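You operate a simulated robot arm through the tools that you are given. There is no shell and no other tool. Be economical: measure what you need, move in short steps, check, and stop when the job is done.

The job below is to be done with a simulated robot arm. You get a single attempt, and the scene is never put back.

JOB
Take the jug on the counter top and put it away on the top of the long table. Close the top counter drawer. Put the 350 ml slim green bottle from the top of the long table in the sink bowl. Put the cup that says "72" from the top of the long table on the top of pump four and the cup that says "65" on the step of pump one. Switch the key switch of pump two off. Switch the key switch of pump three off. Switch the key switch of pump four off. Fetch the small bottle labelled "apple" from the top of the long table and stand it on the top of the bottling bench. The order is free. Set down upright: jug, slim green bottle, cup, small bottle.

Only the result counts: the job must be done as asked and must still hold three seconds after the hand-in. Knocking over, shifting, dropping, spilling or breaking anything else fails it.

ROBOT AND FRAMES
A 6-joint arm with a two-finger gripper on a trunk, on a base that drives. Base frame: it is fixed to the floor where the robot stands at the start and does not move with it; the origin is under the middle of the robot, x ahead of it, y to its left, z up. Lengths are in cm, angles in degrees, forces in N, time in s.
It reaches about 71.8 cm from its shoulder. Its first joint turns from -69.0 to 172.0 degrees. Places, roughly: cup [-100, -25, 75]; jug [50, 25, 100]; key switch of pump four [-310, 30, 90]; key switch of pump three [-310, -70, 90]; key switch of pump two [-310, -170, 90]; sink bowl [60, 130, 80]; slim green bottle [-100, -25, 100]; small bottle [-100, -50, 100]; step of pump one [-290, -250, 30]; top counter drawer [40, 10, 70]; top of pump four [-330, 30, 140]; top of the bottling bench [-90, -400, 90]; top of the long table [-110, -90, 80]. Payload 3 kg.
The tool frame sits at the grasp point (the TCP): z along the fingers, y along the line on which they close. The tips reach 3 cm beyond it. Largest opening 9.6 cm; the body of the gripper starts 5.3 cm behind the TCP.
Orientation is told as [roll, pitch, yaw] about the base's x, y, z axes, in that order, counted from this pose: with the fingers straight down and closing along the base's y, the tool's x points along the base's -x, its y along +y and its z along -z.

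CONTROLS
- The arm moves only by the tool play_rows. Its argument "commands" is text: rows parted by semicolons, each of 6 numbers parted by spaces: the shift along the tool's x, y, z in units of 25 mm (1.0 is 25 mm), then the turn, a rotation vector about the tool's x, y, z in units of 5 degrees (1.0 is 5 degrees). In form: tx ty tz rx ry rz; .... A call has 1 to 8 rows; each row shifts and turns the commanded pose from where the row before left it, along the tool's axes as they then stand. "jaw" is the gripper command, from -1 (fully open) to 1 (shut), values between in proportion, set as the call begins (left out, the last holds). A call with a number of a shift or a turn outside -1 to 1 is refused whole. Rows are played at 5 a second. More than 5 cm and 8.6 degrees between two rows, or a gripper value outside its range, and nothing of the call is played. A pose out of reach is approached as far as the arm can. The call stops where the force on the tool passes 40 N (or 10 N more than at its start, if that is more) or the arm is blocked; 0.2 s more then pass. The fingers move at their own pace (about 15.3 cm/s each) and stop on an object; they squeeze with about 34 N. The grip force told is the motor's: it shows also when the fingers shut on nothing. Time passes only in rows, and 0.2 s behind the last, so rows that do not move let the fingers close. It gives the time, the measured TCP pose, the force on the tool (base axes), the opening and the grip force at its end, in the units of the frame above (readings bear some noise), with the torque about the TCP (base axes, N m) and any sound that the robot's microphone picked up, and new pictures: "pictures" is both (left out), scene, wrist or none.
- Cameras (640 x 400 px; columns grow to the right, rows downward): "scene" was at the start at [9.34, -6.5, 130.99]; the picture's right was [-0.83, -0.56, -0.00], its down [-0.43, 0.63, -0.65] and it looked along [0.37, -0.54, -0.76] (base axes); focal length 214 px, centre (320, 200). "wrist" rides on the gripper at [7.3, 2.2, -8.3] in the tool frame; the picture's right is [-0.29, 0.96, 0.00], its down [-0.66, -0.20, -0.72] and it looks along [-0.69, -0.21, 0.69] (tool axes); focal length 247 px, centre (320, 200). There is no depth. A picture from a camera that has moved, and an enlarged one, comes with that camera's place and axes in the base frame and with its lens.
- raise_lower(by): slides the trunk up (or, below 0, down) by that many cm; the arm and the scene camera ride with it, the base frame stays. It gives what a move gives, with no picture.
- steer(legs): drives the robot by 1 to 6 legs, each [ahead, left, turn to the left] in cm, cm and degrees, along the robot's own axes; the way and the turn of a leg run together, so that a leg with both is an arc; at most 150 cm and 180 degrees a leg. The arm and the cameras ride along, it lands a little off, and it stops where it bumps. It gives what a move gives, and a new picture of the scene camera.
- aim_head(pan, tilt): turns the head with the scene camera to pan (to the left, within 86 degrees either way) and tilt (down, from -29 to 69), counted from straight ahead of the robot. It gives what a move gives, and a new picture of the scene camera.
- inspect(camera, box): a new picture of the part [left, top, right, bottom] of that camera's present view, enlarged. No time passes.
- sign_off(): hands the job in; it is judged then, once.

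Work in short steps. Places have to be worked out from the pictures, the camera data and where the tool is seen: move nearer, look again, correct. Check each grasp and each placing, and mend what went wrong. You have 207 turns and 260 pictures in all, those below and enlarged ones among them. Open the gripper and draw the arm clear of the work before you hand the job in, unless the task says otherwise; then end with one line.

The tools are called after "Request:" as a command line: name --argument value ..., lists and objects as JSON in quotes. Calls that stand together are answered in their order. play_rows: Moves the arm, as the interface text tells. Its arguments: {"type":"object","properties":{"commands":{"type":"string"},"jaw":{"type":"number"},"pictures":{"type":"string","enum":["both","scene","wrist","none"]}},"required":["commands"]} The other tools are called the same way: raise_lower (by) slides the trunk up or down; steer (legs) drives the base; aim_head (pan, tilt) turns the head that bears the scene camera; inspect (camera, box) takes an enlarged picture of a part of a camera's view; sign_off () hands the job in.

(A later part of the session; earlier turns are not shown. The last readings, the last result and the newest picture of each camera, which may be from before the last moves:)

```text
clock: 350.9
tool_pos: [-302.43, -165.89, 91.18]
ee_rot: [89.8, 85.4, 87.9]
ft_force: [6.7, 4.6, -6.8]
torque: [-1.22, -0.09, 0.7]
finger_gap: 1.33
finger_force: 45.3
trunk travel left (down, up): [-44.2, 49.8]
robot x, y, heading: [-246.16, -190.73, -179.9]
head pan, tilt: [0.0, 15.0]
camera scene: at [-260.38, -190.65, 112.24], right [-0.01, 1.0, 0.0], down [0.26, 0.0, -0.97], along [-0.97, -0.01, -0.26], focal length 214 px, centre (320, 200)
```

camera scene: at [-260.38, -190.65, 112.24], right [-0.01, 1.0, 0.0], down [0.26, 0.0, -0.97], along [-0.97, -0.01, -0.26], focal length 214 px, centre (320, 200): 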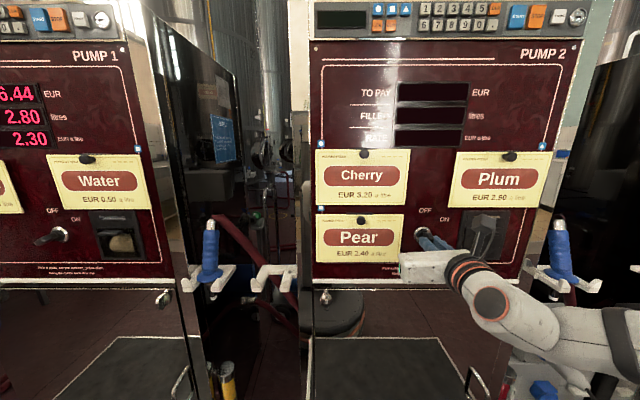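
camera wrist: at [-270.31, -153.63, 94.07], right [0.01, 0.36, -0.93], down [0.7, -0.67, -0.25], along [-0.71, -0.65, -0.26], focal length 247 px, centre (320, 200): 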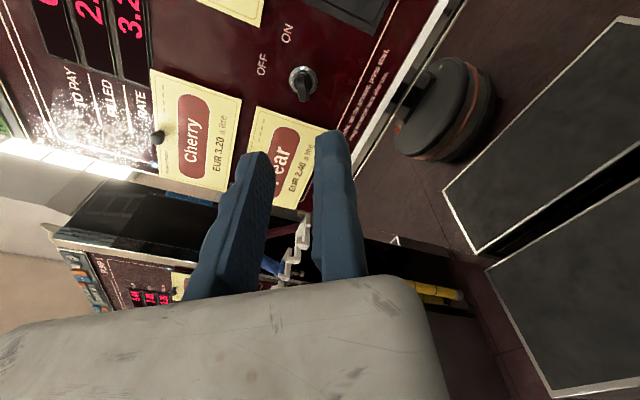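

Pump two is off. Release, back off, level the hand and look at pump one's step.

Request:
play_rows --commands "0 0 0 0 0 0;0 0 0 0 0 0;0 0 0 0 0 0" --jaw 0.4 --pictures "none"

Request:
steer --legs '[[-35, 0, 0], [0, 65, 0]]'

Request:
play_rows --commands "0 0 0 0 0 0.88" --pictures "none"

Request:
aim_head --pan 5 --tilt 40

Request:
aim_head --pan 75 --tilt 25

```text
clock: 351.7
tool_pos: [-302.31, -165.78, 91.13]
ee_rot: [91.1, 85.1, 89.1]
ft_force: [-1.4, 5.2, 4.0]
torque: [-0.13, -0.3, 0.27]
finger_gap: 2.89
finger_force: 0.2
trunk travel left (down, up): [-44.2, 49.8]
robot x, y, heading: [-245.96, -190.9, -179.8]
head pan, tilt: [0.0, 15.0]
```

```text
clock: 357.2
tool_pos: [-267.12, -230.59, 91.26]
ee_rot: [89.8, 85.1, 87.6]
ft_force: [0.2, 0.1, -0.8]
torque: [0.02, -0.01, -0.01]
finger_gap: 2.89
finger_force: 0.1
trunk travel left (down, up): [-44.2, 49.8]
robot x, y, heading: [-210.86, -255.47, 179.7]
head pan, tilt: [0.0, 15.0]
camera scene: at [-225.3, -255.64, 112.23], right [0.0, 1.0, 0.0], down [0.26, 0.0, -0.97], along [-0.97, 0.0, -0.26], focal length 214 px, centre (320, 200)
```

scene: 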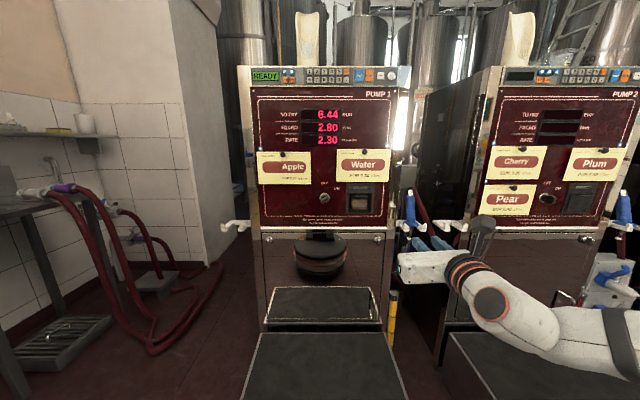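

```text
clock: 357.6
tool_pos: [-267.21, -230.43, 91.19]
ee_rot: [87.8, 89.5, 85.5]
ft_force: [-0.2, 0.7, 0.6]
torque: [0.0, -0.04, -0.01]
finger_gap: 2.88
finger_force: 0.0
trunk travel left (down, up): [-44.2, 49.8]
robot x, y, heading: [-211.03, -255.51, 179.9]
head pan, tilt: [0.0, 15.0]
```

```text
clock: 358.4
tool_pos: [-267.16, -230.47, 91.16]
ee_rot: [88.0, 89.4, 85.7]
ft_force: [0.2, 0.4, 0.7]
torque: [0.05, -0.01, -0.01]
finger_gap: 2.85
finger_force: 0.1
trunk travel left (down, up): [-44.2, 49.8]
robot x, y, heading: [-210.96, -255.42, 180.4]
head pan, tilt: [5.0, 40.0]
camera scene: at [-224.44, -256.35, 108.28], right [-0.09, 1.0, 0.0], down [0.64, 0.05, -0.77], along [-0.76, -0.07, -0.64], focal length 214 px, centre (320, 200)
```

scene: 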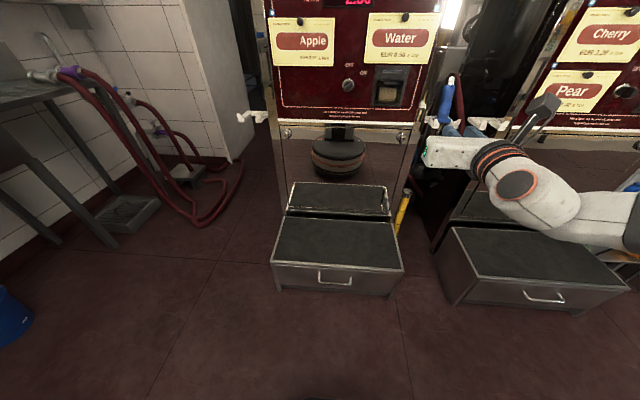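

```text
clock: 359.9
tool_pos: [-267.15, -230.48, 91.18]
ee_rot: [88.2, 89.4, 85.9]
ft_force: [-0.6, 0.3, -2.1]
torque: [-0.01, 0.0, 0.0]
finger_gap: 2.88
finger_force: 0.1
trunk travel left (down, up): [-44.2, 49.8]
robot x, y, heading: [-210.86, -255.59, 179.7]
head pan, tilt: [75.0, 25.0]
camera scene: at [-218.37, -264.52, 110.6], right [-0.97, 0.26, 0.0], down [0.11, 0.41, -0.91], along [-0.24, -0.87, -0.42], focal length 214 px, centre (320, 200)
```

scene: 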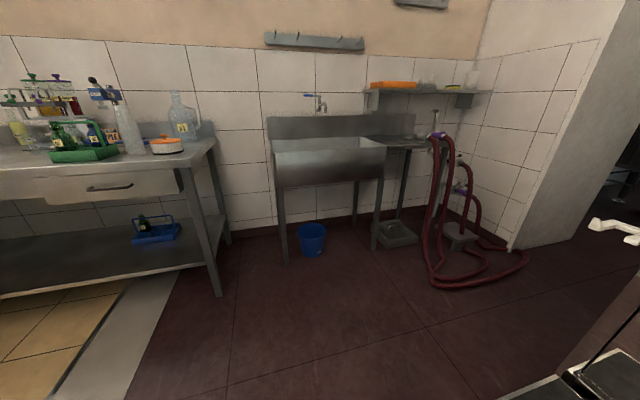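

Step of pump one: top z≈23, x −279…−310, y −282…−226. Now fetch cup 65 from the table's +y end: drive round and face −y.

Request:
steer --legs '[[0, -130, 0], [0, -130, 0], [0, -85, 0], [0, 0, 90], [0, 111, 0]]'

Request:
aim_head --pan -20 --tilt 35

Request:
inspect --camera "wrist" --box '[0, 0, 640, 400]'

```text
clock: 385.8
tool_pos: [-123.41, 35.23, 91.15]
ee_rot: [88.4, 89.5, 176.7]
ft_force: [0.1, 0.3, 0.1]
torque: [-0.01, 0.02, 0.02]
finger_gap: 2.89
finger_force: 0.1
trunk travel left (down, up): [-44.2, 49.8]
robot x, y, heading: [-99.02, 91.65, -89.3]
head pan, tilt: [75.0, 25.0]
camera scene: at [-89.81, 84.28, 110.6], right [-0.25, -0.97, 0.0], down [-0.41, 0.11, -0.91], along [0.88, -0.23, -0.42], focal length 214 px, centre (320, 200)
```

scene: 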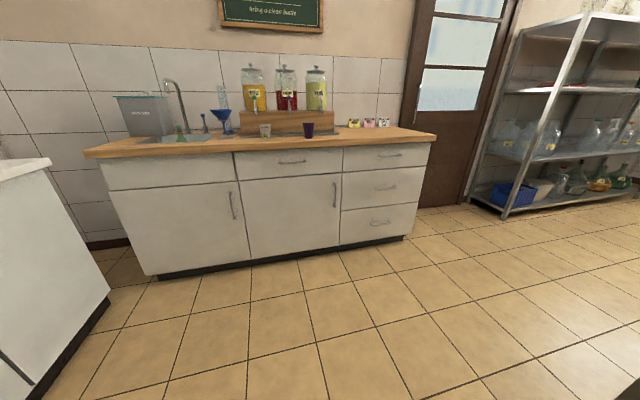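

```text
clock: 387.6
tool_pos: [-123.25, 35.27, 91.14]
ee_rot: [88.1, 89.4, 176.5]
ft_force: [0.4, 0.2, -0.7]
torque: [-0.02, 0.0, 0.01]
finger_gap: 2.88
finger_force: 0.1
trunk travel left (down, up): [-44.2, 49.8]
robot x, y, heading: [-98.63, 91.88, -89.7]
head pan, tilt: [-20.0, 35.0]
camera scene: at [-101.68, 78.26, 109.03], right [-0.94, 0.33, 0.0], down [0.19, 0.54, -0.82], along [-0.27, -0.77, -0.57], focal length 214 px, centre (320, 200)
```

scene: 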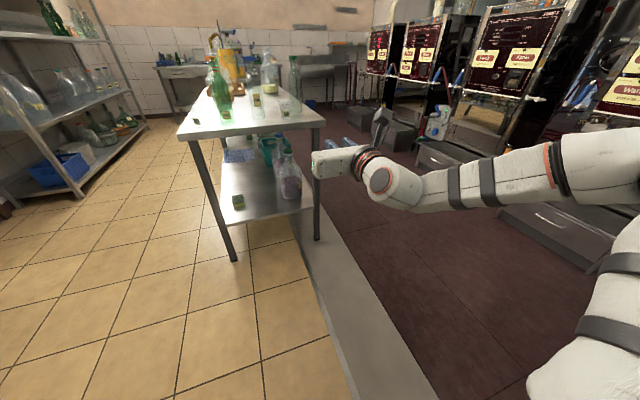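

```text
1.00 times, centred on (320, 200) of wrist (not enlarged: the box is as wide or as high as the picture)
camera zoom: at [-125.36, 43.56, 98.54], right [-0.96, 0.03, -0.29], down [0.22, 0.72, -0.66], along [0.19, -0.7, -0.69], focal length 247 px, centre (320, 200)
```

zoom: 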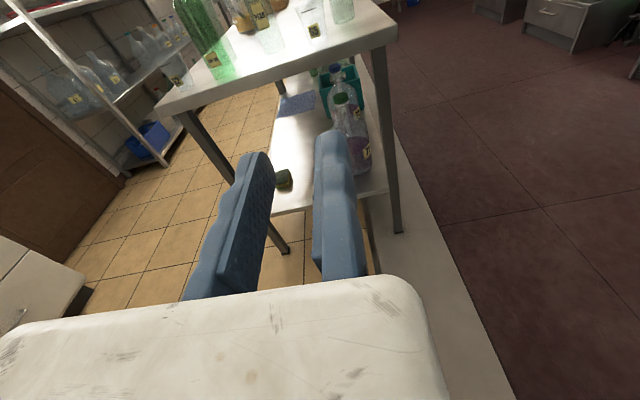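

Request:
inspect --camera "wrist" --box '[150, 0, 410, 130]'

Request:
inspect --camera "scene" --box '[170, 40, 330, 150]'

```text
2.46 times, centred on (280, 65) of wrist
camera zoom: at [-125.36, 43.56, 98.54], right [-0.96, 0.03, -0.29], down [0.22, 0.72, -0.66], along [0.19, -0.7, -0.69], focal length 608 px, centre (418, 532)
```

zoom: 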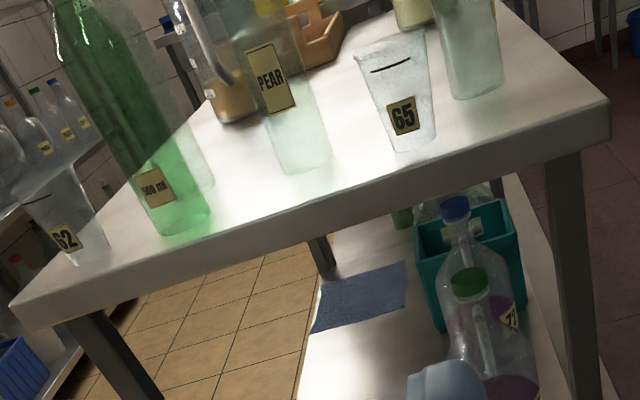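

```text
3.64 times, centred on (250, 95) of scene
camera zoom: at [-101.68, 78.26, 109.03], right [-0.94, 0.33, 0.0], down [0.19, 0.54, -0.82], along [-0.27, -0.77, -0.57], focal length 780 px, centre (574, 582)
```

zoom: 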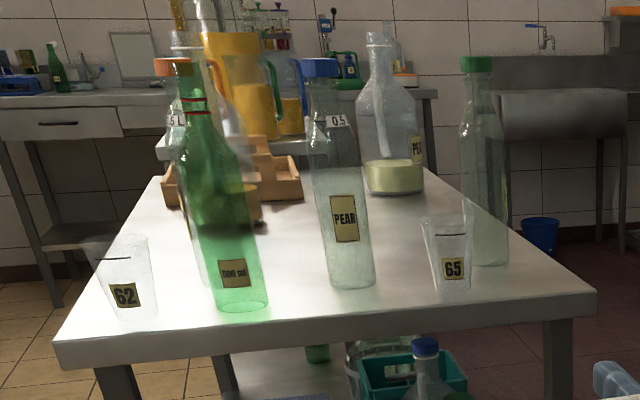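

Confirmed 65 at ≈(−121.5,−26.8). Open to 8.2, align and approach.

Request:
play_rows --commands "-0.5 0 0 0 0 0;0 0 0 0 0 0" --jaw -0.7 --pictures "none"

Request:
steer --legs '[[0, -2.1, 0], [46, 0, 0]]'

Request:
inspect --camera "wrist" --box '[0, 0, 640, 400]'

```text
clock: 388.1
tool_pos: [-123.2, 35.16, 90.02]
ee_rot: [88.0, 89.5, 176.4]
ft_force: [0.4, 0.3, 0.3]
torque: [0.01, 0.02, 0.02]
finger_gap: 8.19
finger_force: 0.0
trunk travel left (down, up): [-44.2, 49.8]
robot x, y, heading: [-98.99, 91.54, -89.5]
head pan, tilt: [-20.0, 35.0]
```

```text
clock: 391.3
tool_pos: [-124.69, -10.82, 89.89]
ee_rot: [85.3, 89.5, 173.9]
ft_force: [-0.1, -0.6, 0.1]
torque: [0.02, 0.02, -0.01]
finger_gap: 8.16
finger_force: 0.0
trunk travel left (down, up): [-44.2, 49.8]
robot x, y, heading: [-100.38, 45.64, -89.3]
head pan, tilt: [-20.0, 35.0]
camera scene: at [-103.16, 32.28, 109.02], right [-0.94, 0.33, 0.0], down [0.19, 0.54, -0.82], along [-0.27, -0.77, -0.57], focal length 214 px, centre (320, 200)
```

scene: 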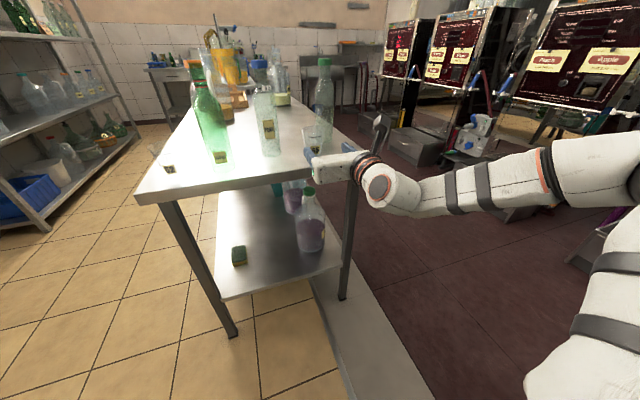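

```text
1.00 times, centred on (320, 200) of wrist (not enlarged: the box is as wide or as high as the picture)
camera zoom: at [-126.71, -2.49, 97.31], right [-0.96, 0.02, -0.29], down [0.21, 0.72, -0.66], along [0.19, -0.7, -0.69], focal length 247 px, centre (320, 200)
```

zoom: 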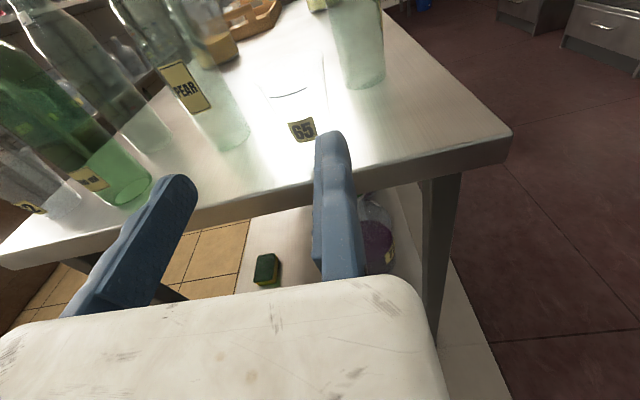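

Request:
steer --legs '[[0, -1.6, 0], [10, 0, 0]]'

Request:
inspect --camera "wrist" --box '[0, 0, 640, 400]'

```text
clock: 392.8
tool_pos: [-126.12, -20.9, 90.03]
ee_rot: [81.9, 89.5, 170.7]
ft_force: [0.7, -0.7, 0.4]
torque: [0.0, -0.02, -0.01]
finger_gap: 8.15
finger_force: 0.1
trunk travel left (down, up): [-44.2, 49.8]
robot x, y, heading: [-101.67, 36.06, -89.1]
head pan, tilt: [-20.0, 35.0]
camera scene: at [-104.63, 22.22, 109.01], right [-0.94, 0.33, 0.0], down [0.19, 0.54, -0.82], along [-0.27, -0.77, -0.57], focal length 214 px, centre (320, 200)
```

scene: 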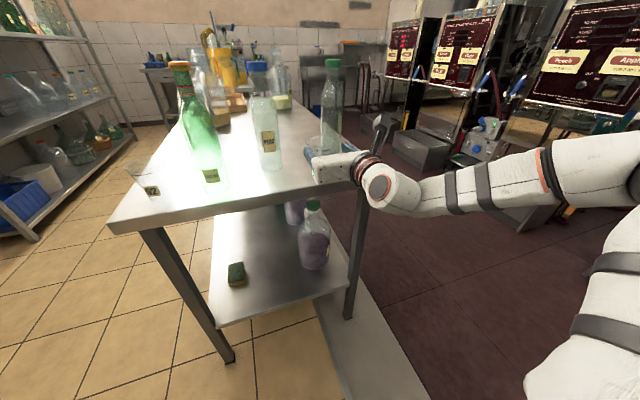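

```text
1.00 times, centred on (320, 200) of wrist (not enlarged: the box is as wide or as high as the picture)
camera zoom: at [-128.17, -12.55, 97.29], right [-0.96, 0.02, -0.29], down [0.21, 0.72, -0.66], along [0.19, -0.69, -0.69], focal length 247 px, centre (320, 200)
```

zoom: 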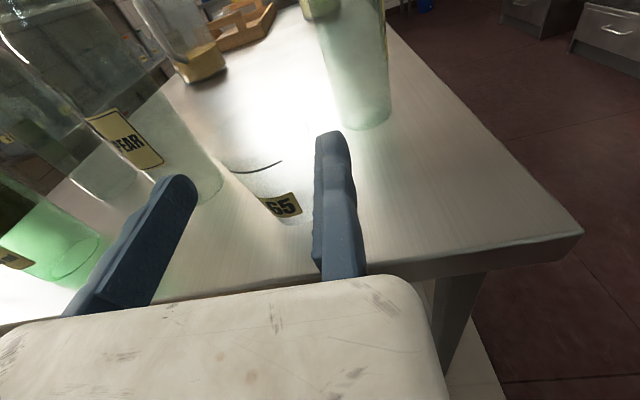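

Request:
steer --legs '[[5.5, 0, 0]]'

Request:
play_rows --commands "0 0 0 0 0 0;0 0 0 0 0 0;0 0 0 0 0 0" --jaw 1 --pictures "wrist"

```text
clock: 393.8
tool_pos: [-125.88, -26.43, 89.99]
ee_rot: [81.3, 89.5, 170.0]
ft_force: [0.0, 0.4, -0.4]
torque: [-0.01, 0.02, -0.03]
finger_gap: 8.15
finger_force: 0.1
trunk travel left (down, up): [-44.2, 49.8]
robot x, y, heading: [-101.41, 30.35, -89.3]
head pan, tilt: [-20.0, 35.0]
camera scene: at [-104.55, 16.71, 109.01], right [-0.94, 0.33, 0.0], down [0.19, 0.54, -0.82], along [-0.27, -0.77, -0.57], focal length 214 px, centre (320, 200)
```

scene: 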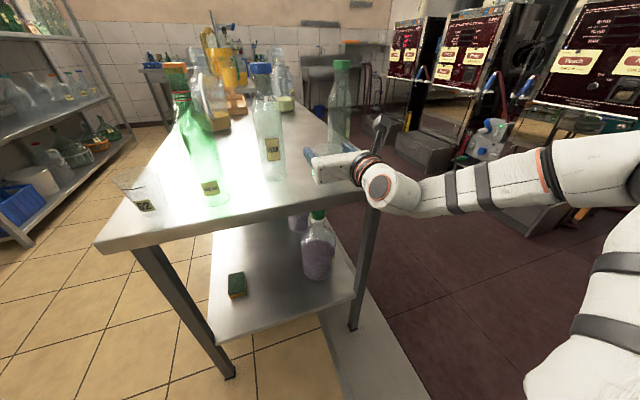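

```text
clock: 394.6
tool_pos: [-126.0, -26.38, 90.04]
ee_rot: [86.9, 89.4, 175.6]
ft_force: [0.6, 0.3, -0.5]
torque: [0.01, 0.0, -0.01]
finger_gap: 6.6
finger_force: 34.1
trunk travel left (down, up): [-44.2, 49.8]
robot x, y, heading: [-101.94, 30.25, -89.1]
head pan, tilt: [-20.0, 35.0]
camera wrist: at [-128.09, -17.97, 97.33], right [-0.96, 0.02, -0.28], down [0.21, 0.72, -0.66], along [0.19, -0.7, -0.69], focal length 247 px, centre (320, 200)
```

wrist: 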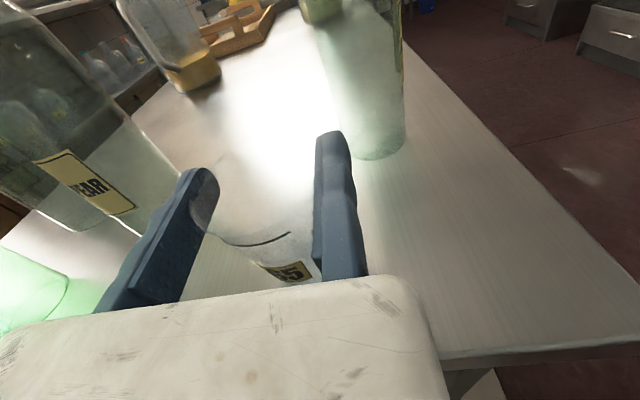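

Cup 65 held (gap 6.6). Lift, back out, and carry it to pump one.

Request:
raise_lower --by 12

Request:
steer --legs '[[-47, 0, 0], [0, -111, 0], [0, 0, -90], [0, 117, 0], [0, 117, 0], [0, 114, 0]]'

Request:
aim_head --pan -5 --tilt 40

```text
clock: 396.1
tool_pos: [-125.96, -26.3, 101.91]
ee_rot: [86.7, 89.5, 175.2]
ft_force: [0.5, -0.9, 1.2]
torque: [-0.02, 0.05, 0.0]
finger_gap: 6.56
finger_force: 34.0
trunk travel left (down, up): [-56.2, 37.8]
robot x, y, heading: [-101.92, 30.28, -89.1]
head pan, tilt: [-20.0, 35.0]
```

```text
clock: 424.4
tool_pos: [-260.07, -247.62, 101.94]
ee_rot: [87.5, 89.5, 87.8]
ft_force: [-0.4, 0.8, 0.0]
torque: [0.0, 0.0, 0.0]
finger_gap: 6.56
finger_force: 34.5
trunk travel left (down, up): [-56.2, 37.8]
robot x, y, heading: [-202.97, -270.27, -177.3]
head pan, tilt: [-20.0, 35.0]
camera scene: at [-216.26, -267.83, 121.03], right [0.3, 0.95, 0.0], down [0.55, -0.17, -0.82], along [-0.78, 0.25, -0.57], focal length 214 px, centre (320, 200)
```

scene: 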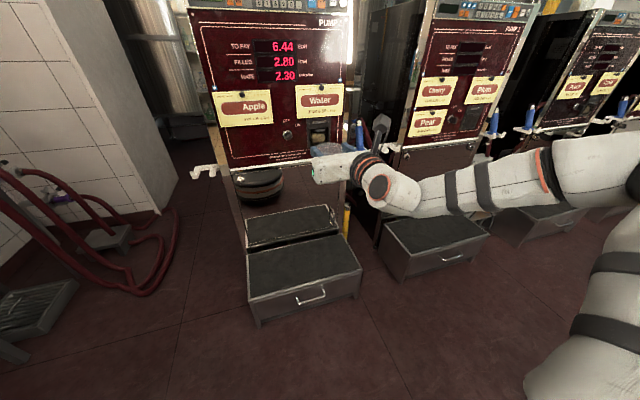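

```text
clock: 425.2
tool_pos: [-260.2, -247.6, 101.95]
ee_rot: [87.1, 89.5, 87.5]
ft_force: [0.2, 0.0, 0.3]
torque: [0.04, -0.02, 0.01]
finger_gap: 6.56
finger_force: 34.3
trunk travel left (down, up): [-56.2, 37.8]
robot x, y, heading: [-202.77, -270.11, -177.4]
head pan, tilt: [-5.0, 40.0]
camera scene: at [-216.35, -270.07, 120.27], right [0.04, 1.0, 0.0], down [0.64, -0.03, -0.77], along [-0.77, 0.03, -0.64], focal length 214 px, centre (320, 200)
```

scene: 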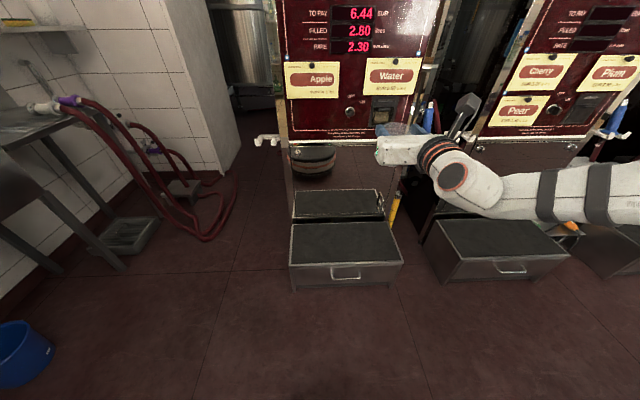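

Straighten heading, then pull the hand in and lower it relative to the trunk.

Request:
steer --legs '[[0, 0, -2.7]]'

Request:
play_rows --commands "0 0 -1 0 0 0;0 0 -1 0 0 0;0 0 -1 0 0 0;0 0 -1 0 0 0;-1 0 0 0 0 0;-1 0 0 0 0 0;-1 0 0 0 0 0" --pictures "none"

Request:
play_rows --commands "-1 0 0 0 0 0;-1 0 0 0 0 0;-1 0 0 0 0 0;-1 0 0 0 0 0" --pictures "scene"

```text
clock: 426.0
tool_pos: [-258.88, -244.9, 101.97]
ee_rot: [88.0, 89.5, 85.7]
ft_force: [0.4, -0.8, -0.6]
torque: [0.01, 0.0, -0.01]
finger_gap: 6.56
finger_force: 33.3
trunk travel left (down, up): [-56.2, 37.8]
robot x, y, heading: [-203.01, -270.11, 179.6]
head pan, tilt: [-5.0, 40.0]
camera scene: at [-216.32, -269.44, 120.27], right [0.09, 1.0, 0.0], down [0.64, -0.06, -0.77], along [-0.76, 0.07, -0.64], focal length 214 px, centre (320, 200)
```

scene: 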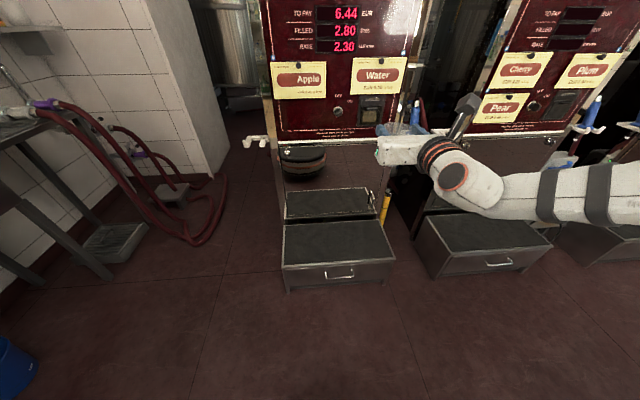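

```text
clock: 427.6
tool_pos: [-248.92, -245.44, 94.48]
ee_rot: [85.6, 89.4, 83.4]
ft_force: [-0.7, -0.9, -0.5]
torque: [0.02, -0.01, 0.01]
finger_gap: 6.57
finger_force: 33.8
trunk travel left (down, up): [-56.2, 37.8]
robot x, y, heading: [-203.48, -270.19, 180.0]
head pan, tilt: [-5.0, 40.0]
```

```text
clock: 428.6
tool_pos: [-248.99, -245.25, 84.36]
ee_rot: [88.0, 89.5, 85.9]
ft_force: [0.0, 0.4, -0.1]
torque: [-0.02, -0.01, 0.03]
finger_gap: 6.56
finger_force: 33.8
trunk travel left (down, up): [-56.2, 37.8]
robot x, y, heading: [-203.0, -270.02, 179.9]
head pan, tilt: [-5.0, 40.0]
camera scene: at [-216.4, -269.47, 120.26], right [0.09, 1.0, 0.0], down [0.64, -0.06, -0.77], along [-0.76, 0.07, -0.64], focal length 214 px, centre (320, 200)
```

scene: 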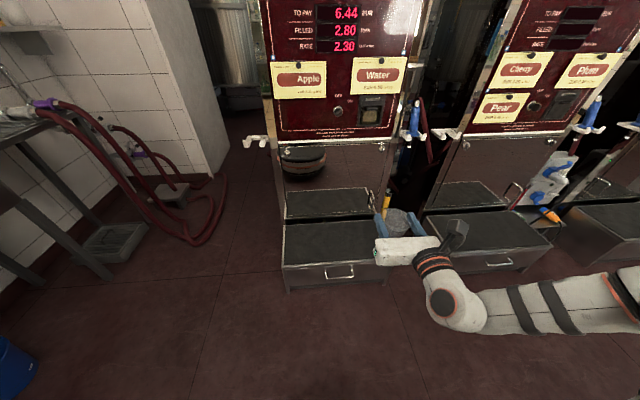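

Offset is now 28, so the hand can get down to z≈28. Lower, position over the step, and look.

Request:
raise_lower --by -38

Request:
steer --legs '[[0, 4.4, 0], [30, 0, 0]]'

Request:
inspect --camera "wrist" --box '[0, 0, 640, 400]'

```text
clock: 432.3
tool_pos: [-249.12, -245.21, 46.48]
ee_rot: [87.4, 89.5, 85.0]
ft_force: [0.2, 0.3, 0.2]
torque: [0.0, -0.03, 0.01]
finger_gap: 6.53
finger_force: 34.0
trunk travel left (down, up): [-18.2, 75.8]
robot x, y, heading: [-203.27, -270.26, 180.0]
head pan, tilt: [-5.0, 40.0]
```

```text
clock: 434.8
tool_pos: [-279.33, -249.79, 46.38]
ee_rot: [87.3, 89.5, 85.1]
ft_force: [0.1, 0.0, 0.0]
torque: [-0.02, -0.01, -0.02]
finger_gap: 6.55
finger_force: 34.3
trunk travel left (down, up): [-18.2, 75.8]
robot x, y, heading: [-233.19, -274.14, -179.7]
head pan, tilt: [-5.0, 40.0]
camera scene: at [-246.42, -273.89, 82.27], right [0.09, 1.0, 0.0], down [0.64, -0.06, -0.77], along [-0.76, 0.07, -0.64], focal length 214 px, centre (320, 200)
```

scene: 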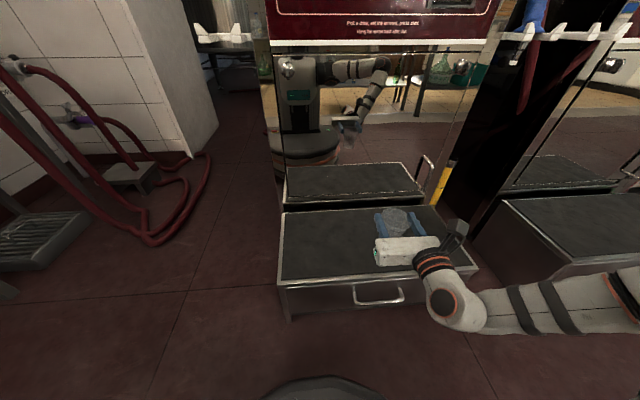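

```text
1.00 times, centred on (320, 200) of wrist (not enlarged: the box is as wide or as high as the picture)
camera zoom: at [-270.91, -247.97, 53.85], right [0.04, 0.96, -0.29], down [0.72, -0.22, -0.66], along [-0.7, -0.18, -0.69], focal length 247 px, centre (320, 200)
```

zoom: 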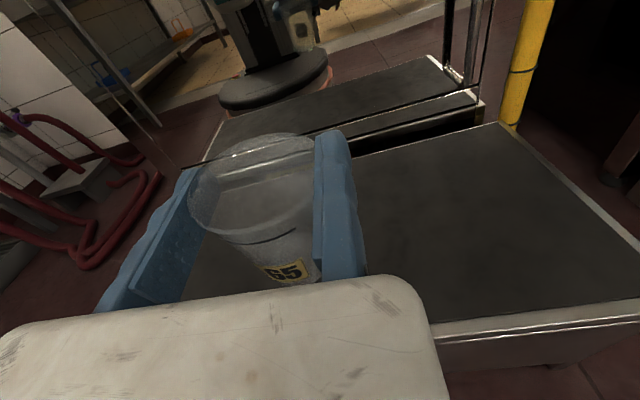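

Request:
steer --legs '[[10.5, 0, 0]]'

Request:
raise_lower --by -12

Request:
inspect --camera "scene" --box '[260, 140, 500, 320]'

```text
clock: 436.0
tool_pos: [-289.67, -249.82, 46.46]
ee_rot: [87.0, 89.5, 85.0]
ft_force: [-0.6, -0.2, -0.4]
torque: [-0.01, 0.02, 0.02]
finger_gap: 6.56
finger_force: 34.5
trunk travel left (down, up): [-18.2, 75.8]
robot x, y, heading: [-243.51, -274.38, -180.1]
head pan, tilt: [-5.0, 40.0]
camera scene: at [-256.98, -273.91, 82.27], right [0.09, 1.0, 0.0], down [0.64, -0.05, -0.77], along [-0.76, 0.07, -0.64], focal length 214 px, centre (320, 200)
```

scene: 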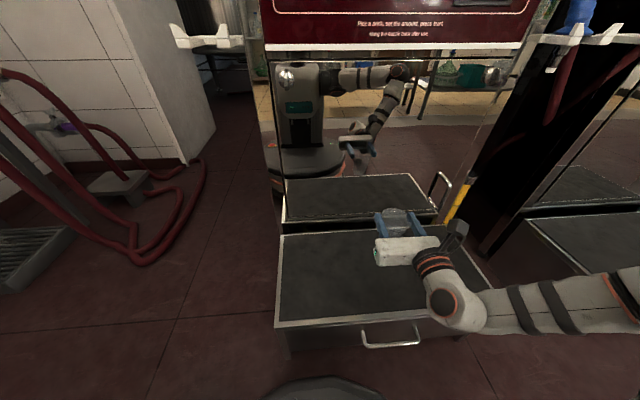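

```text
clock: 437.5
tool_pos: [-289.72, -249.9, 34.52]
ee_rot: [94.5, 89.5, 92.4]
ft_force: [-0.5, -4.6, 10.5]
torque: [-0.49, 0.14, 0.09]
finger_gap: 6.35
finger_force: 34.0
trunk travel left (down, up): [-6.2, 87.8]
robot x, y, heading: [-243.68, -274.68, -179.7]
head pan, tilt: [-5.0, 40.0]
```

```text
2.22 times, centred on (380, 230) of scene
camera zoom: at [-256.9, -273.99, 70.29], right [0.08, 1.0, 0.0], down [0.64, -0.05, -0.77], along [-0.76, 0.07, -0.64], focal length 477 px, centre (187, 133)
```

zoom: 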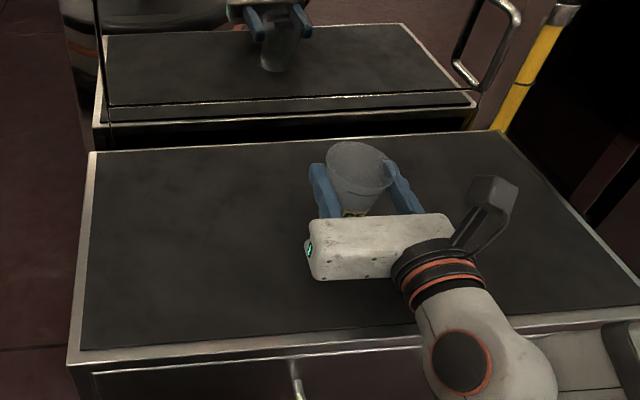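

The cup is already resting on the step (10 N, slid slightly up in the grip). Relieve and open.

Request:
raise_lower --by 0.4

Request:
play_rows --commands "0 0 0 0 0 0;0 0 0 0 0 0;0 0 0 0 0 0" --jaw -0.8 --pictures "wrist"

```text
clock: 438.0
tool_pos: [-289.69, -249.77, 34.88]
ee_rot: [77.7, 89.5, 75.4]
ft_force: [-0.4, -0.3, -1.1]
torque: [-0.02, -0.01, -0.04]
finger_gap: 6.29
finger_force: 33.9
trunk travel left (down, up): [-6.6, 87.4]
robot x, y, heading: [-243.56, -274.88, -179.9]
head pan, tilt: [-5.0, 40.0]
```

```text
clock: 438.8
tool_pos: [-289.74, -249.93, 34.87]
ee_rot: [87.3, 89.5, 85.3]
ft_force: [0.5, -0.4, 0.8]
torque: [0.0, -0.04, 0.01]
finger_gap: 8.65
finger_force: 0.0
trunk travel left (down, up): [-6.6, 87.4]
robot x, y, heading: [-243.35, -274.37, -179.8]
head pan, tilt: [-5.0, 40.0]
camera wrist: at [-281.49, -248.01, 42.25], right [0.03, 0.96, -0.29], down [0.72, -0.22, -0.66], along [-0.7, -0.18, -0.69], focal length 247 px, centre (320, 200)
```

wrist: 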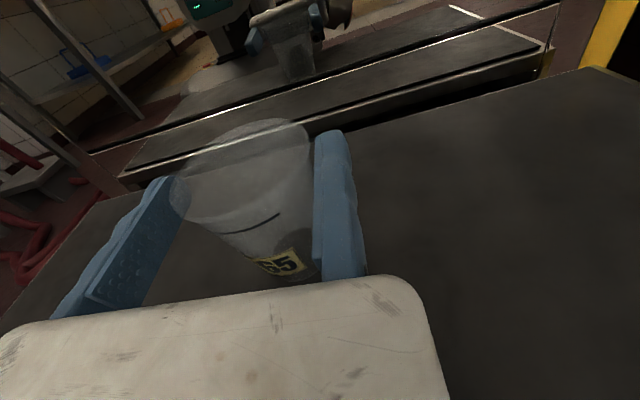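

Request:
steer --legs '[[0, -0.7, 0], [-22, 0, 0]]'

Request:
inspect --camera "scene" --box '[240, 80, 480, 260]'

Request:
inspect --camera "wrist" --box '[0, 0, 640, 400]'

```text
clock: 440.8
tool_pos: [-267.68, -249.11, 34.84]
ee_rot: [87.2, 89.5, 85.2]
ft_force: [0.5, -0.1, -0.5]
torque: [-0.02, 0.01, -0.01]
finger_gap: 8.64
finger_force: 0.0
trunk travel left (down, up): [-6.6, 87.4]
robot x, y, heading: [-221.88, -273.68, -180.0]
head pan, tilt: [-5.0, 40.0]
camera scene: at [-235.04, -273.18, 70.67], right [0.08, 1.0, 0.0], down [0.64, -0.05, -0.77], along [-0.76, 0.06, -0.64], focal length 214 px, centre (320, 200)
```

scene: 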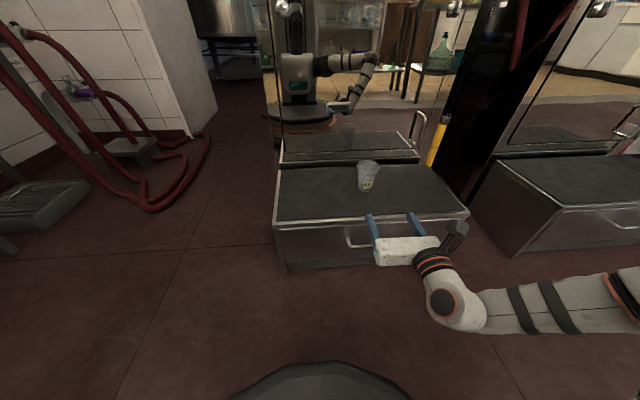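

```text
2.22 times, centred on (360, 170) of scene
camera zoom: at [-235.04, -273.18, 70.67], right [0.08, 1.0, 0.0], down [0.64, -0.05, -0.77], along [-0.76, 0.06, -0.64], focal length 477 px, centre (231, 267)
```

zoom: 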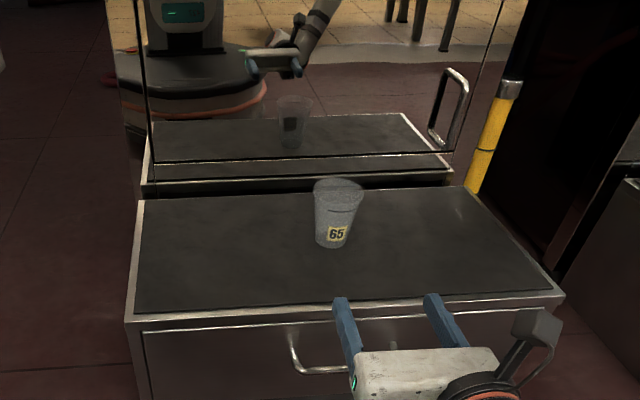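

```text
1.00 times, centred on (320, 200) of wrist (not enlarged: the box is as wide or as high as the picture)
camera zoom: at [-259.56, -247.28, 42.25], right [0.03, 0.96, -0.29], down [0.72, -0.22, -0.66], along [-0.7, -0.18, -0.69], focal length 247 px, centre (320, 200)
```

zoom: 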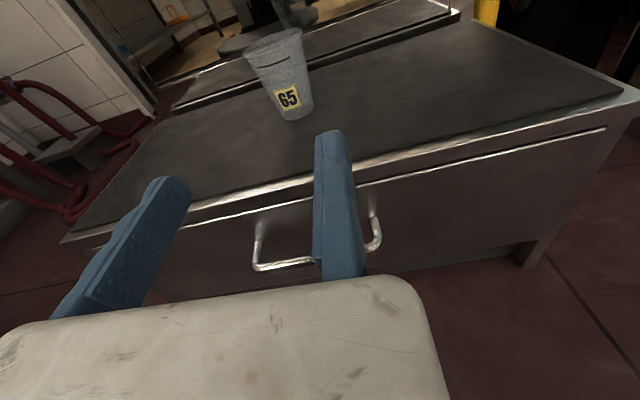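

Cup 65 stands upright on pump one's step. Last: apple bottle. Raise, drive north, turn to face +x, and come to the table's −x side.

Request:
raise_lower --by 36

Request:
raise_lower --by 36

Request:
steer --legs '[[15, 0, 0], [-15, 0, 0], [0, -120, 0], [0, -120, 0], [0, -95, 0], [0, 0, 180]]'

Request:
steer --legs '[[0, -70, 0]]'

Request:
inspect --camera "wrist" --box '[0, 0, 640, 400]'

```text
clock: 444.3
tool_pos: [-267.97, -249.18, 70.93]
ee_rot: [87.5, 89.5, 85.5]
ft_force: [0.9, 0.2, -0.2]
torque: [0.01, 0.03, -0.02]
finger_gap: 8.65
finger_force: 0.0
trunk travel left (down, up): [-42.6, 51.4]
robot x, y, heading: [-221.4, -273.91, -179.9]
head pan, tilt: [-5.0, 40.0]
```

```text
clock: 447.8
tool_pos: [-267.9, -249.12, 106.77]
ee_rot: [87.5, 89.5, 85.6]
ft_force: [-0.5, 0.0, -0.8]
torque: [0.01, 0.03, 0.02]
finger_gap: 8.64
finger_force: 0.0
trunk travel left (down, up): [-78.6, 15.4]
robot x, y, heading: [-221.72, -274.01, -179.9]
head pan, tilt: [-5.0, 40.0]
```

```text
clock: 473.5
tool_pos: [-179.2, 38.74, 106.92]
ee_rot: [87.5, 89.5, -94.2]
ft_force: [0.3, 0.1, -0.8]
torque: [0.02, 0.03, -0.02]
finger_gap: 8.64
finger_force: 0.0
trunk travel left (down, up): [-78.6, 15.4]
robot x, y, heading: [-225.61, 63.28, 0.3]
head pan, tilt: [-5.0, 40.0]
camera scene: at [-212.02, 62.61, 142.67], right [-0.08, -1.0, 0.0], down [-0.64, 0.05, -0.77], along [0.76, -0.06, -0.64], focal length 214 px, centre (320, 200)
```

scene: 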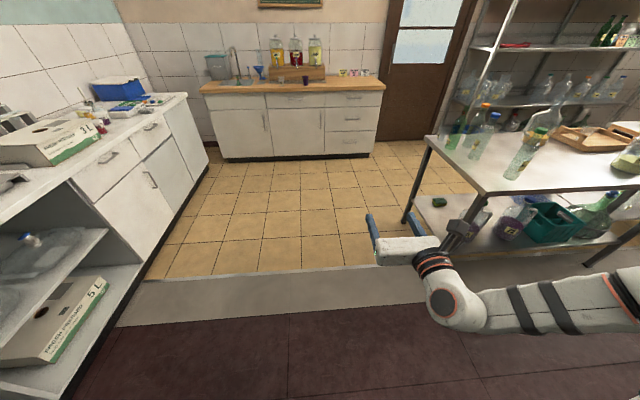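

```text
clock: 477.4
tool_pos: [-178.72, -30.9, 107.0]
ee_rot: [87.6, 89.5, -94.2]
ft_force: [0.3, 0.2, 0.0]
torque: [0.04, -0.01, 0.01]
finger_gap: 8.65
finger_force: 0.1
trunk travel left (down, up): [-78.6, 15.4]
robot x, y, heading: [-224.77, -6.34, 0.3]
head pan, tilt: [-5.0, 40.0]
camera scene: at [-211.52, -7.07, 142.67], right [-0.08, -1.0, 0.0], down [-0.64, 0.05, -0.77], along [0.76, -0.06, -0.64], focal length 214 px, centre (320, 200)
```

scene: 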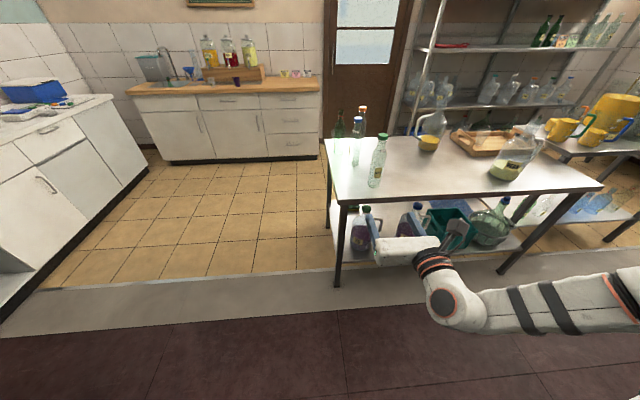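

```text
1.00 times, centred on (320, 200) of wrist (not enlarged: the box is as wide or as high as the picture)
camera zoom: at [-187.14, -32.8, 114.25], right [-0.03, -0.96, -0.29], down [-0.72, 0.22, -0.66], along [0.7, 0.18, -0.69], focal length 247 px, centre (320, 200)
```

zoom: 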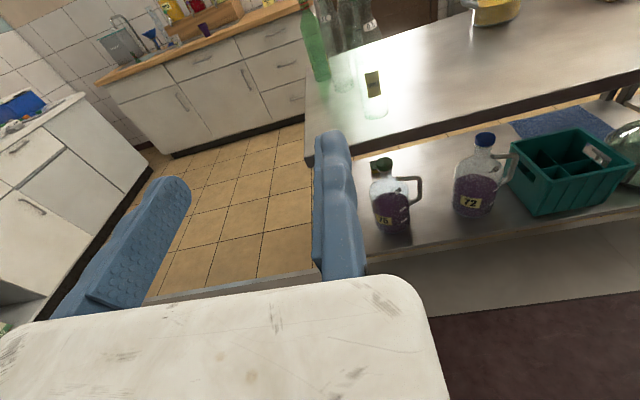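

Request:
inspect --camera "scene" --box '[340, 100, 420, 200]'

```text
4.00 times, centred on (380, 150) of scene
camera zoom: at [-211.52, -7.07, 142.67], right [-0.08, -1.0, 0.0], down [-0.64, 0.05, -0.77], along [0.76, -0.06, -0.64], focal length 858 px, centre (80, 400)
```

zoom: 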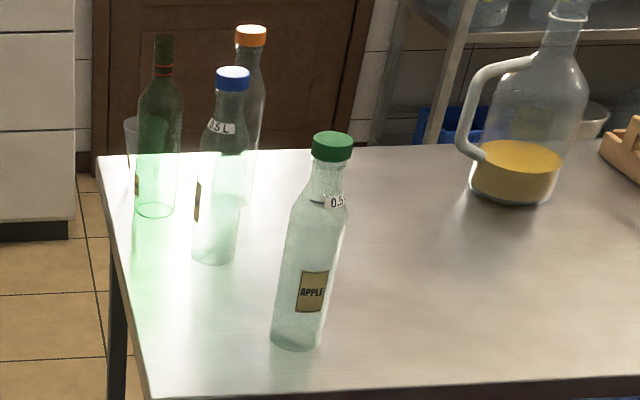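

Apple bottle at ≈(−129,−40.2), body Ø≈5.8. Grip its body at z≈95 from the −x side.

Request:
raise_lower --by -12

Request:
steer --legs '[[0, -13, 0], [33, 0, 0]]'

Request:
inspect --camera "wrist" --box '[0, 0, 640, 400]'

```text
clock: 478.9
tool_pos: [-178.7, -30.93, 94.91]
ee_rot: [87.9, 89.5, -94.0]
ft_force: [-1.0, 0.1, 0.6]
torque: [0.0, 0.03, 0.04]
finger_gap: 8.65
finger_force: 0.1
trunk travel left (down, up): [-66.6, 27.4]
robot x, y, heading: [-224.96, -6.15, 0.4]
head pan, tilt: [-5.0, 40.0]
```

```text
clock: 481.9
tool_pos: [-145.3, -43.86, 95.05]
ee_rot: [85.0, 89.6, -96.9]
ft_force: [0.4, 0.8, 0.6]
torque: [0.0, 0.04, -0.02]
finger_gap: 8.65
finger_force: 0.1
trunk travel left (down, up): [-66.6, 27.4]
robot x, y, heading: [-191.83, -19.21, 0.2]
head pan, tilt: [-5.0, 40.0]
camera scene: at [-178.15, -20.1, 130.67], right [-0.08, -1.0, 0.0], down [-0.64, 0.05, -0.77], along [0.76, -0.06, -0.64], focal length 214 px, centre (320, 200)
```

scene: 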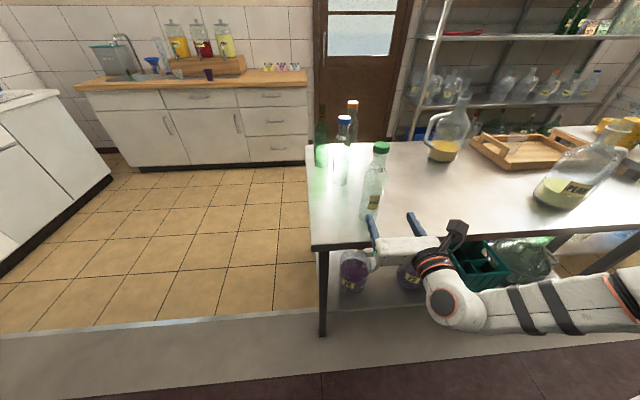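

```text
1.00 times, centred on (320, 200) of wrist (not enlarged: the box is as wide or as high as the picture)
camera zoom: at [-153.83, -45.89, 102.24], right [-0.03, -0.96, -0.29], down [-0.72, 0.22, -0.66], along [0.7, 0.18, -0.69], focal length 247 px, centre (320, 200)
```

zoom: 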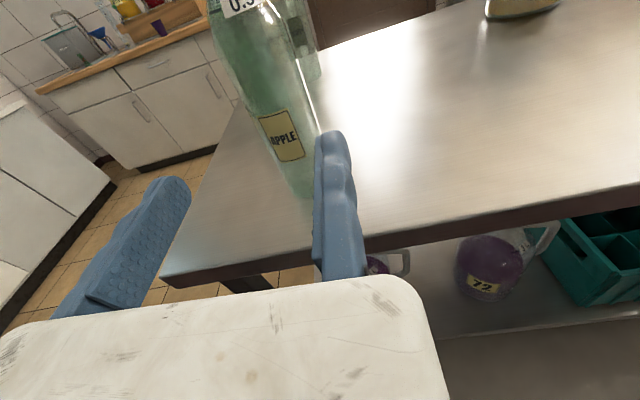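

Request:
steer --legs '[[11, 0, 0]]'

Request:
inspect --camera "wrist" --box '[0, 0, 640, 400]'

```text
clock: 483.1
tool_pos: [-134.27, -43.87, 94.83]
ee_rot: [84.9, 89.5, -97.0]
ft_force: [0.0, 1.3, 0.3]
torque: [0.0, 0.03, -0.01]
finger_gap: 8.63
finger_force: 0.1
trunk travel left (down, up): [-66.6, 27.4]
robot x, y, heading: [-180.31, -19.39, 0.2]
head pan, tilt: [-5.0, 40.0]
camera scene: at [-167.11, -20.03, 130.67], right [-0.08, -1.0, 0.0], down [-0.64, 0.05, -0.77], along [0.76, -0.06, -0.64], focal length 214 px, centre (320, 200)
```

scene: 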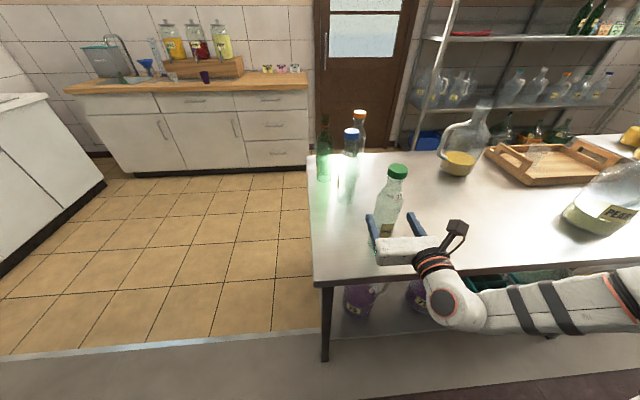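

```text
1.00 times, centred on (320, 200) of wrist (not enlarged: the box is as wide or as high as the picture)
camera zoom: at [-142.78, -45.8, 102.24], right [-0.03, -0.96, -0.29], down [-0.72, 0.22, -0.66], along [0.7, 0.18, -0.69], focal length 247 px, centre (320, 200)
```

zoom: 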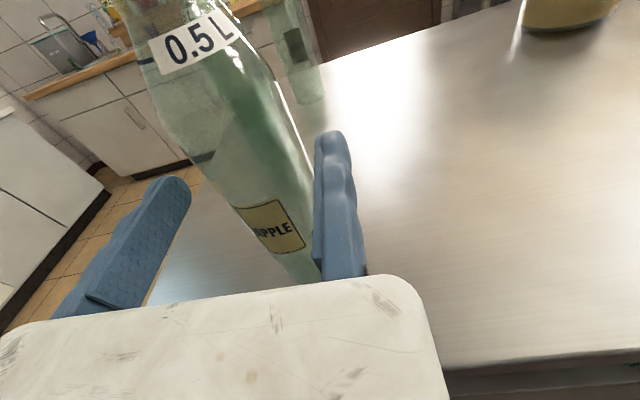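

Request:
steer --legs '[[4.3, 0, 0]]'

Request:
play_rows --commands "0 0 0 0 0 0;0 0 0 0 0 0;0 0 0 0 0 0" --jaw 1 --pictures "wrist"

Request:
raise_lower --by 5

Request:
inspect --camera "scene" --box '[300, 120, 500, 320]'

```text
clock: 484.0
tool_pos: [-129.93, -43.75, 94.92]
ee_rot: [84.3, 89.4, -97.6]
ft_force: [-0.3, 0.3, -0.5]
torque: [-0.06, -0.02, -0.02]
finger_gap: 8.64
finger_force: 0.0
trunk travel left (down, up): [-66.6, 27.4]
robot x, y, heading: [-176.09, -19.4, 0.1]
head pan, tilt: [-5.0, 40.0]
camera scene: at [-162.81, -20.0, 130.67], right [-0.08, -1.0, 0.0], down [-0.64, 0.05, -0.77], along [0.76, -0.06, -0.64], focal length 214 px, centre (320, 200)
```

scene: 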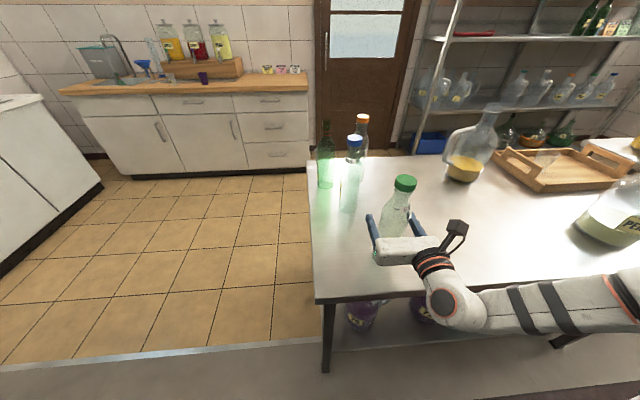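

```text
clock: 484.8
tool_pos: [-130.0, -43.77, 94.77]
ee_rot: [85.8, 89.5, -96.0]
ft_force: [0.4, 0.8, -0.1]
torque: [0.13, 0.01, 0.01]
finger_gap: 6.06
finger_force: 34.2
trunk travel left (down, up): [-66.6, 27.4]
robot x, y, heading: [-176.65, -19.74, 0.6]
head pan, tilt: [-5.0, 40.0]
camera wrist: at [-138.51, -45.76, 102.25], right [-0.03, -0.96, -0.29], down [-0.72, 0.22, -0.66], along [0.7, 0.18, -0.69], focal length 247 px, centre (320, 200)
```

wrist: 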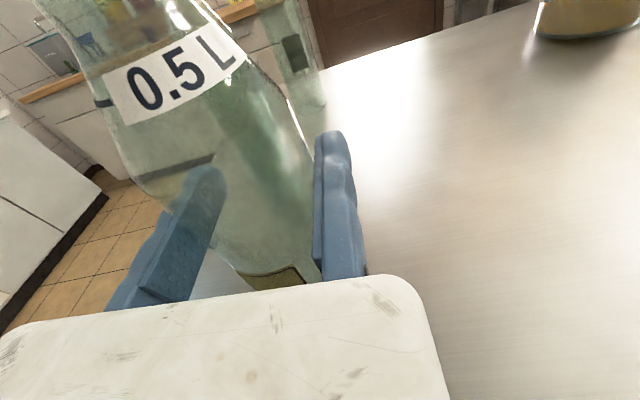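

```text
clock: 485.8
tool_pos: [-129.92, -43.9, 99.84]
ee_rot: [81.9, 89.6, -99.9]
ft_force: [-0.1, 0.4, -3.5]
torque: [-0.1, 0.0, 0.0]
finger_gap: 6.07
finger_force: 34.2
trunk travel left (down, up): [-71.6, 22.4]
robot x, y, heading: [-176.51, -19.39, 0.2]
head pan, tilt: [-5.0, 40.0]
```

```text
2.00 times, centred on (400, 220) of scene
camera zoom: at [-162.79, -20.05, 135.67], right [-0.08, -1.0, 0.0], down [-0.64, 0.05, -0.77], along [0.76, -0.06, -0.64], focal length 429 px, centre (160, 160)
```

zoom: 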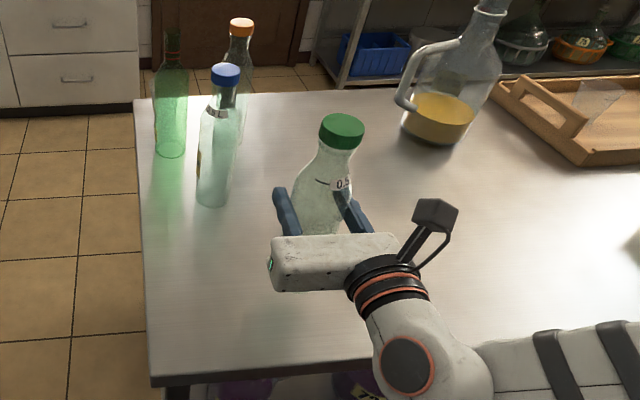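

Bottle held. Raise, back out, turn right and drive down the corridor toward the bottling bench.

Request:
raise_lower --by 14

Request:
steer --legs '[[-32, 0, 0], [0, 30, 0], [0, 0, -90], [130, 0, 0], [100, 0, 0]]'

Request:
aim_head --pan 20 --tilt 25

```text
clock: 487.4
tool_pos: [-129.98, -43.89, 113.84]
ee_rot: [83.0, 89.5, -99.0]
ft_force: [0.3, -0.6, -3.2]
torque: [-0.04, -0.01, 0.02]
finger_gap: 6.11
finger_force: 33.9
trunk travel left (down, up): [-85.6, 8.4]
robot x, y, heading: [-176.36, -19.05, 0.3]
head pan, tilt: [-5.0, 40.0]
```

```text
clock: 506.0
tool_pos: [-233.83, -265.37, 113.9]
ee_rot: [84.9, 89.6, 172.8]
ft_force: [0.4, 0.3, -3.1]
torque: [-0.03, 0.07, 0.02]
finger_gap: 6.08
finger_force: 33.8
trunk travel left (down, up): [-85.6, 8.4]
robot x, y, heading: [-208.85, -219.32, -90.0]
head pan, tilt: [-5.0, 40.0]
camera scene: at [-209.81, -232.71, 149.67], right [-1.0, 0.09, 0.0], down [0.06, 0.64, -0.77], along [-0.07, -0.76, -0.64], focal length 214 px, centre (320, 200)
```

scene: 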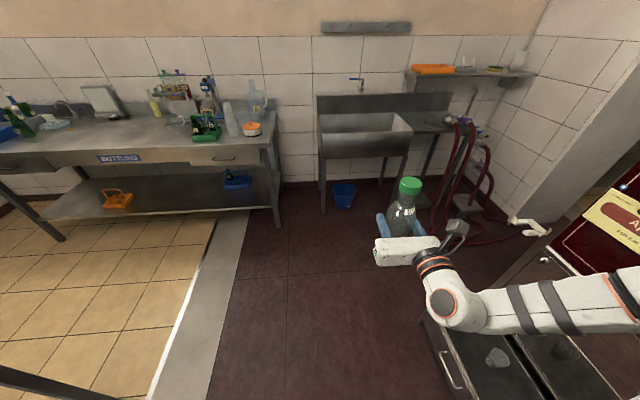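

```text
clock: 506.9
tool_pos: [-233.84, -265.57, 113.96]
ee_rot: [83.2, 89.5, 171.1]
ft_force: [-0.5, -0.5, -3.7]
torque: [-0.01, 0.1, -0.03]
finger_gap: 6.05
finger_force: 34.3
trunk travel left (down, up): [-85.6, 8.4]
robot x, y, heading: [-208.83, -219.12, -89.7]
head pan, tilt: [20.0, 25.0]
camera scene: at [-205.94, -232.92, 151.99], right [-0.94, -0.34, 0.0], down [-0.14, 0.4, -0.91], along [0.31, -0.85, -0.42], focal length 214 px, centre (320, 200)
```

scene: 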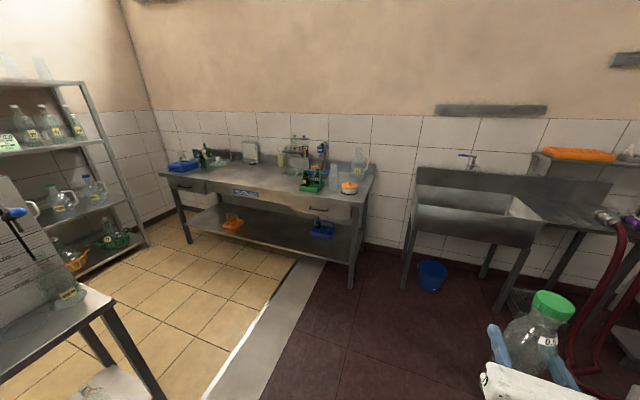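

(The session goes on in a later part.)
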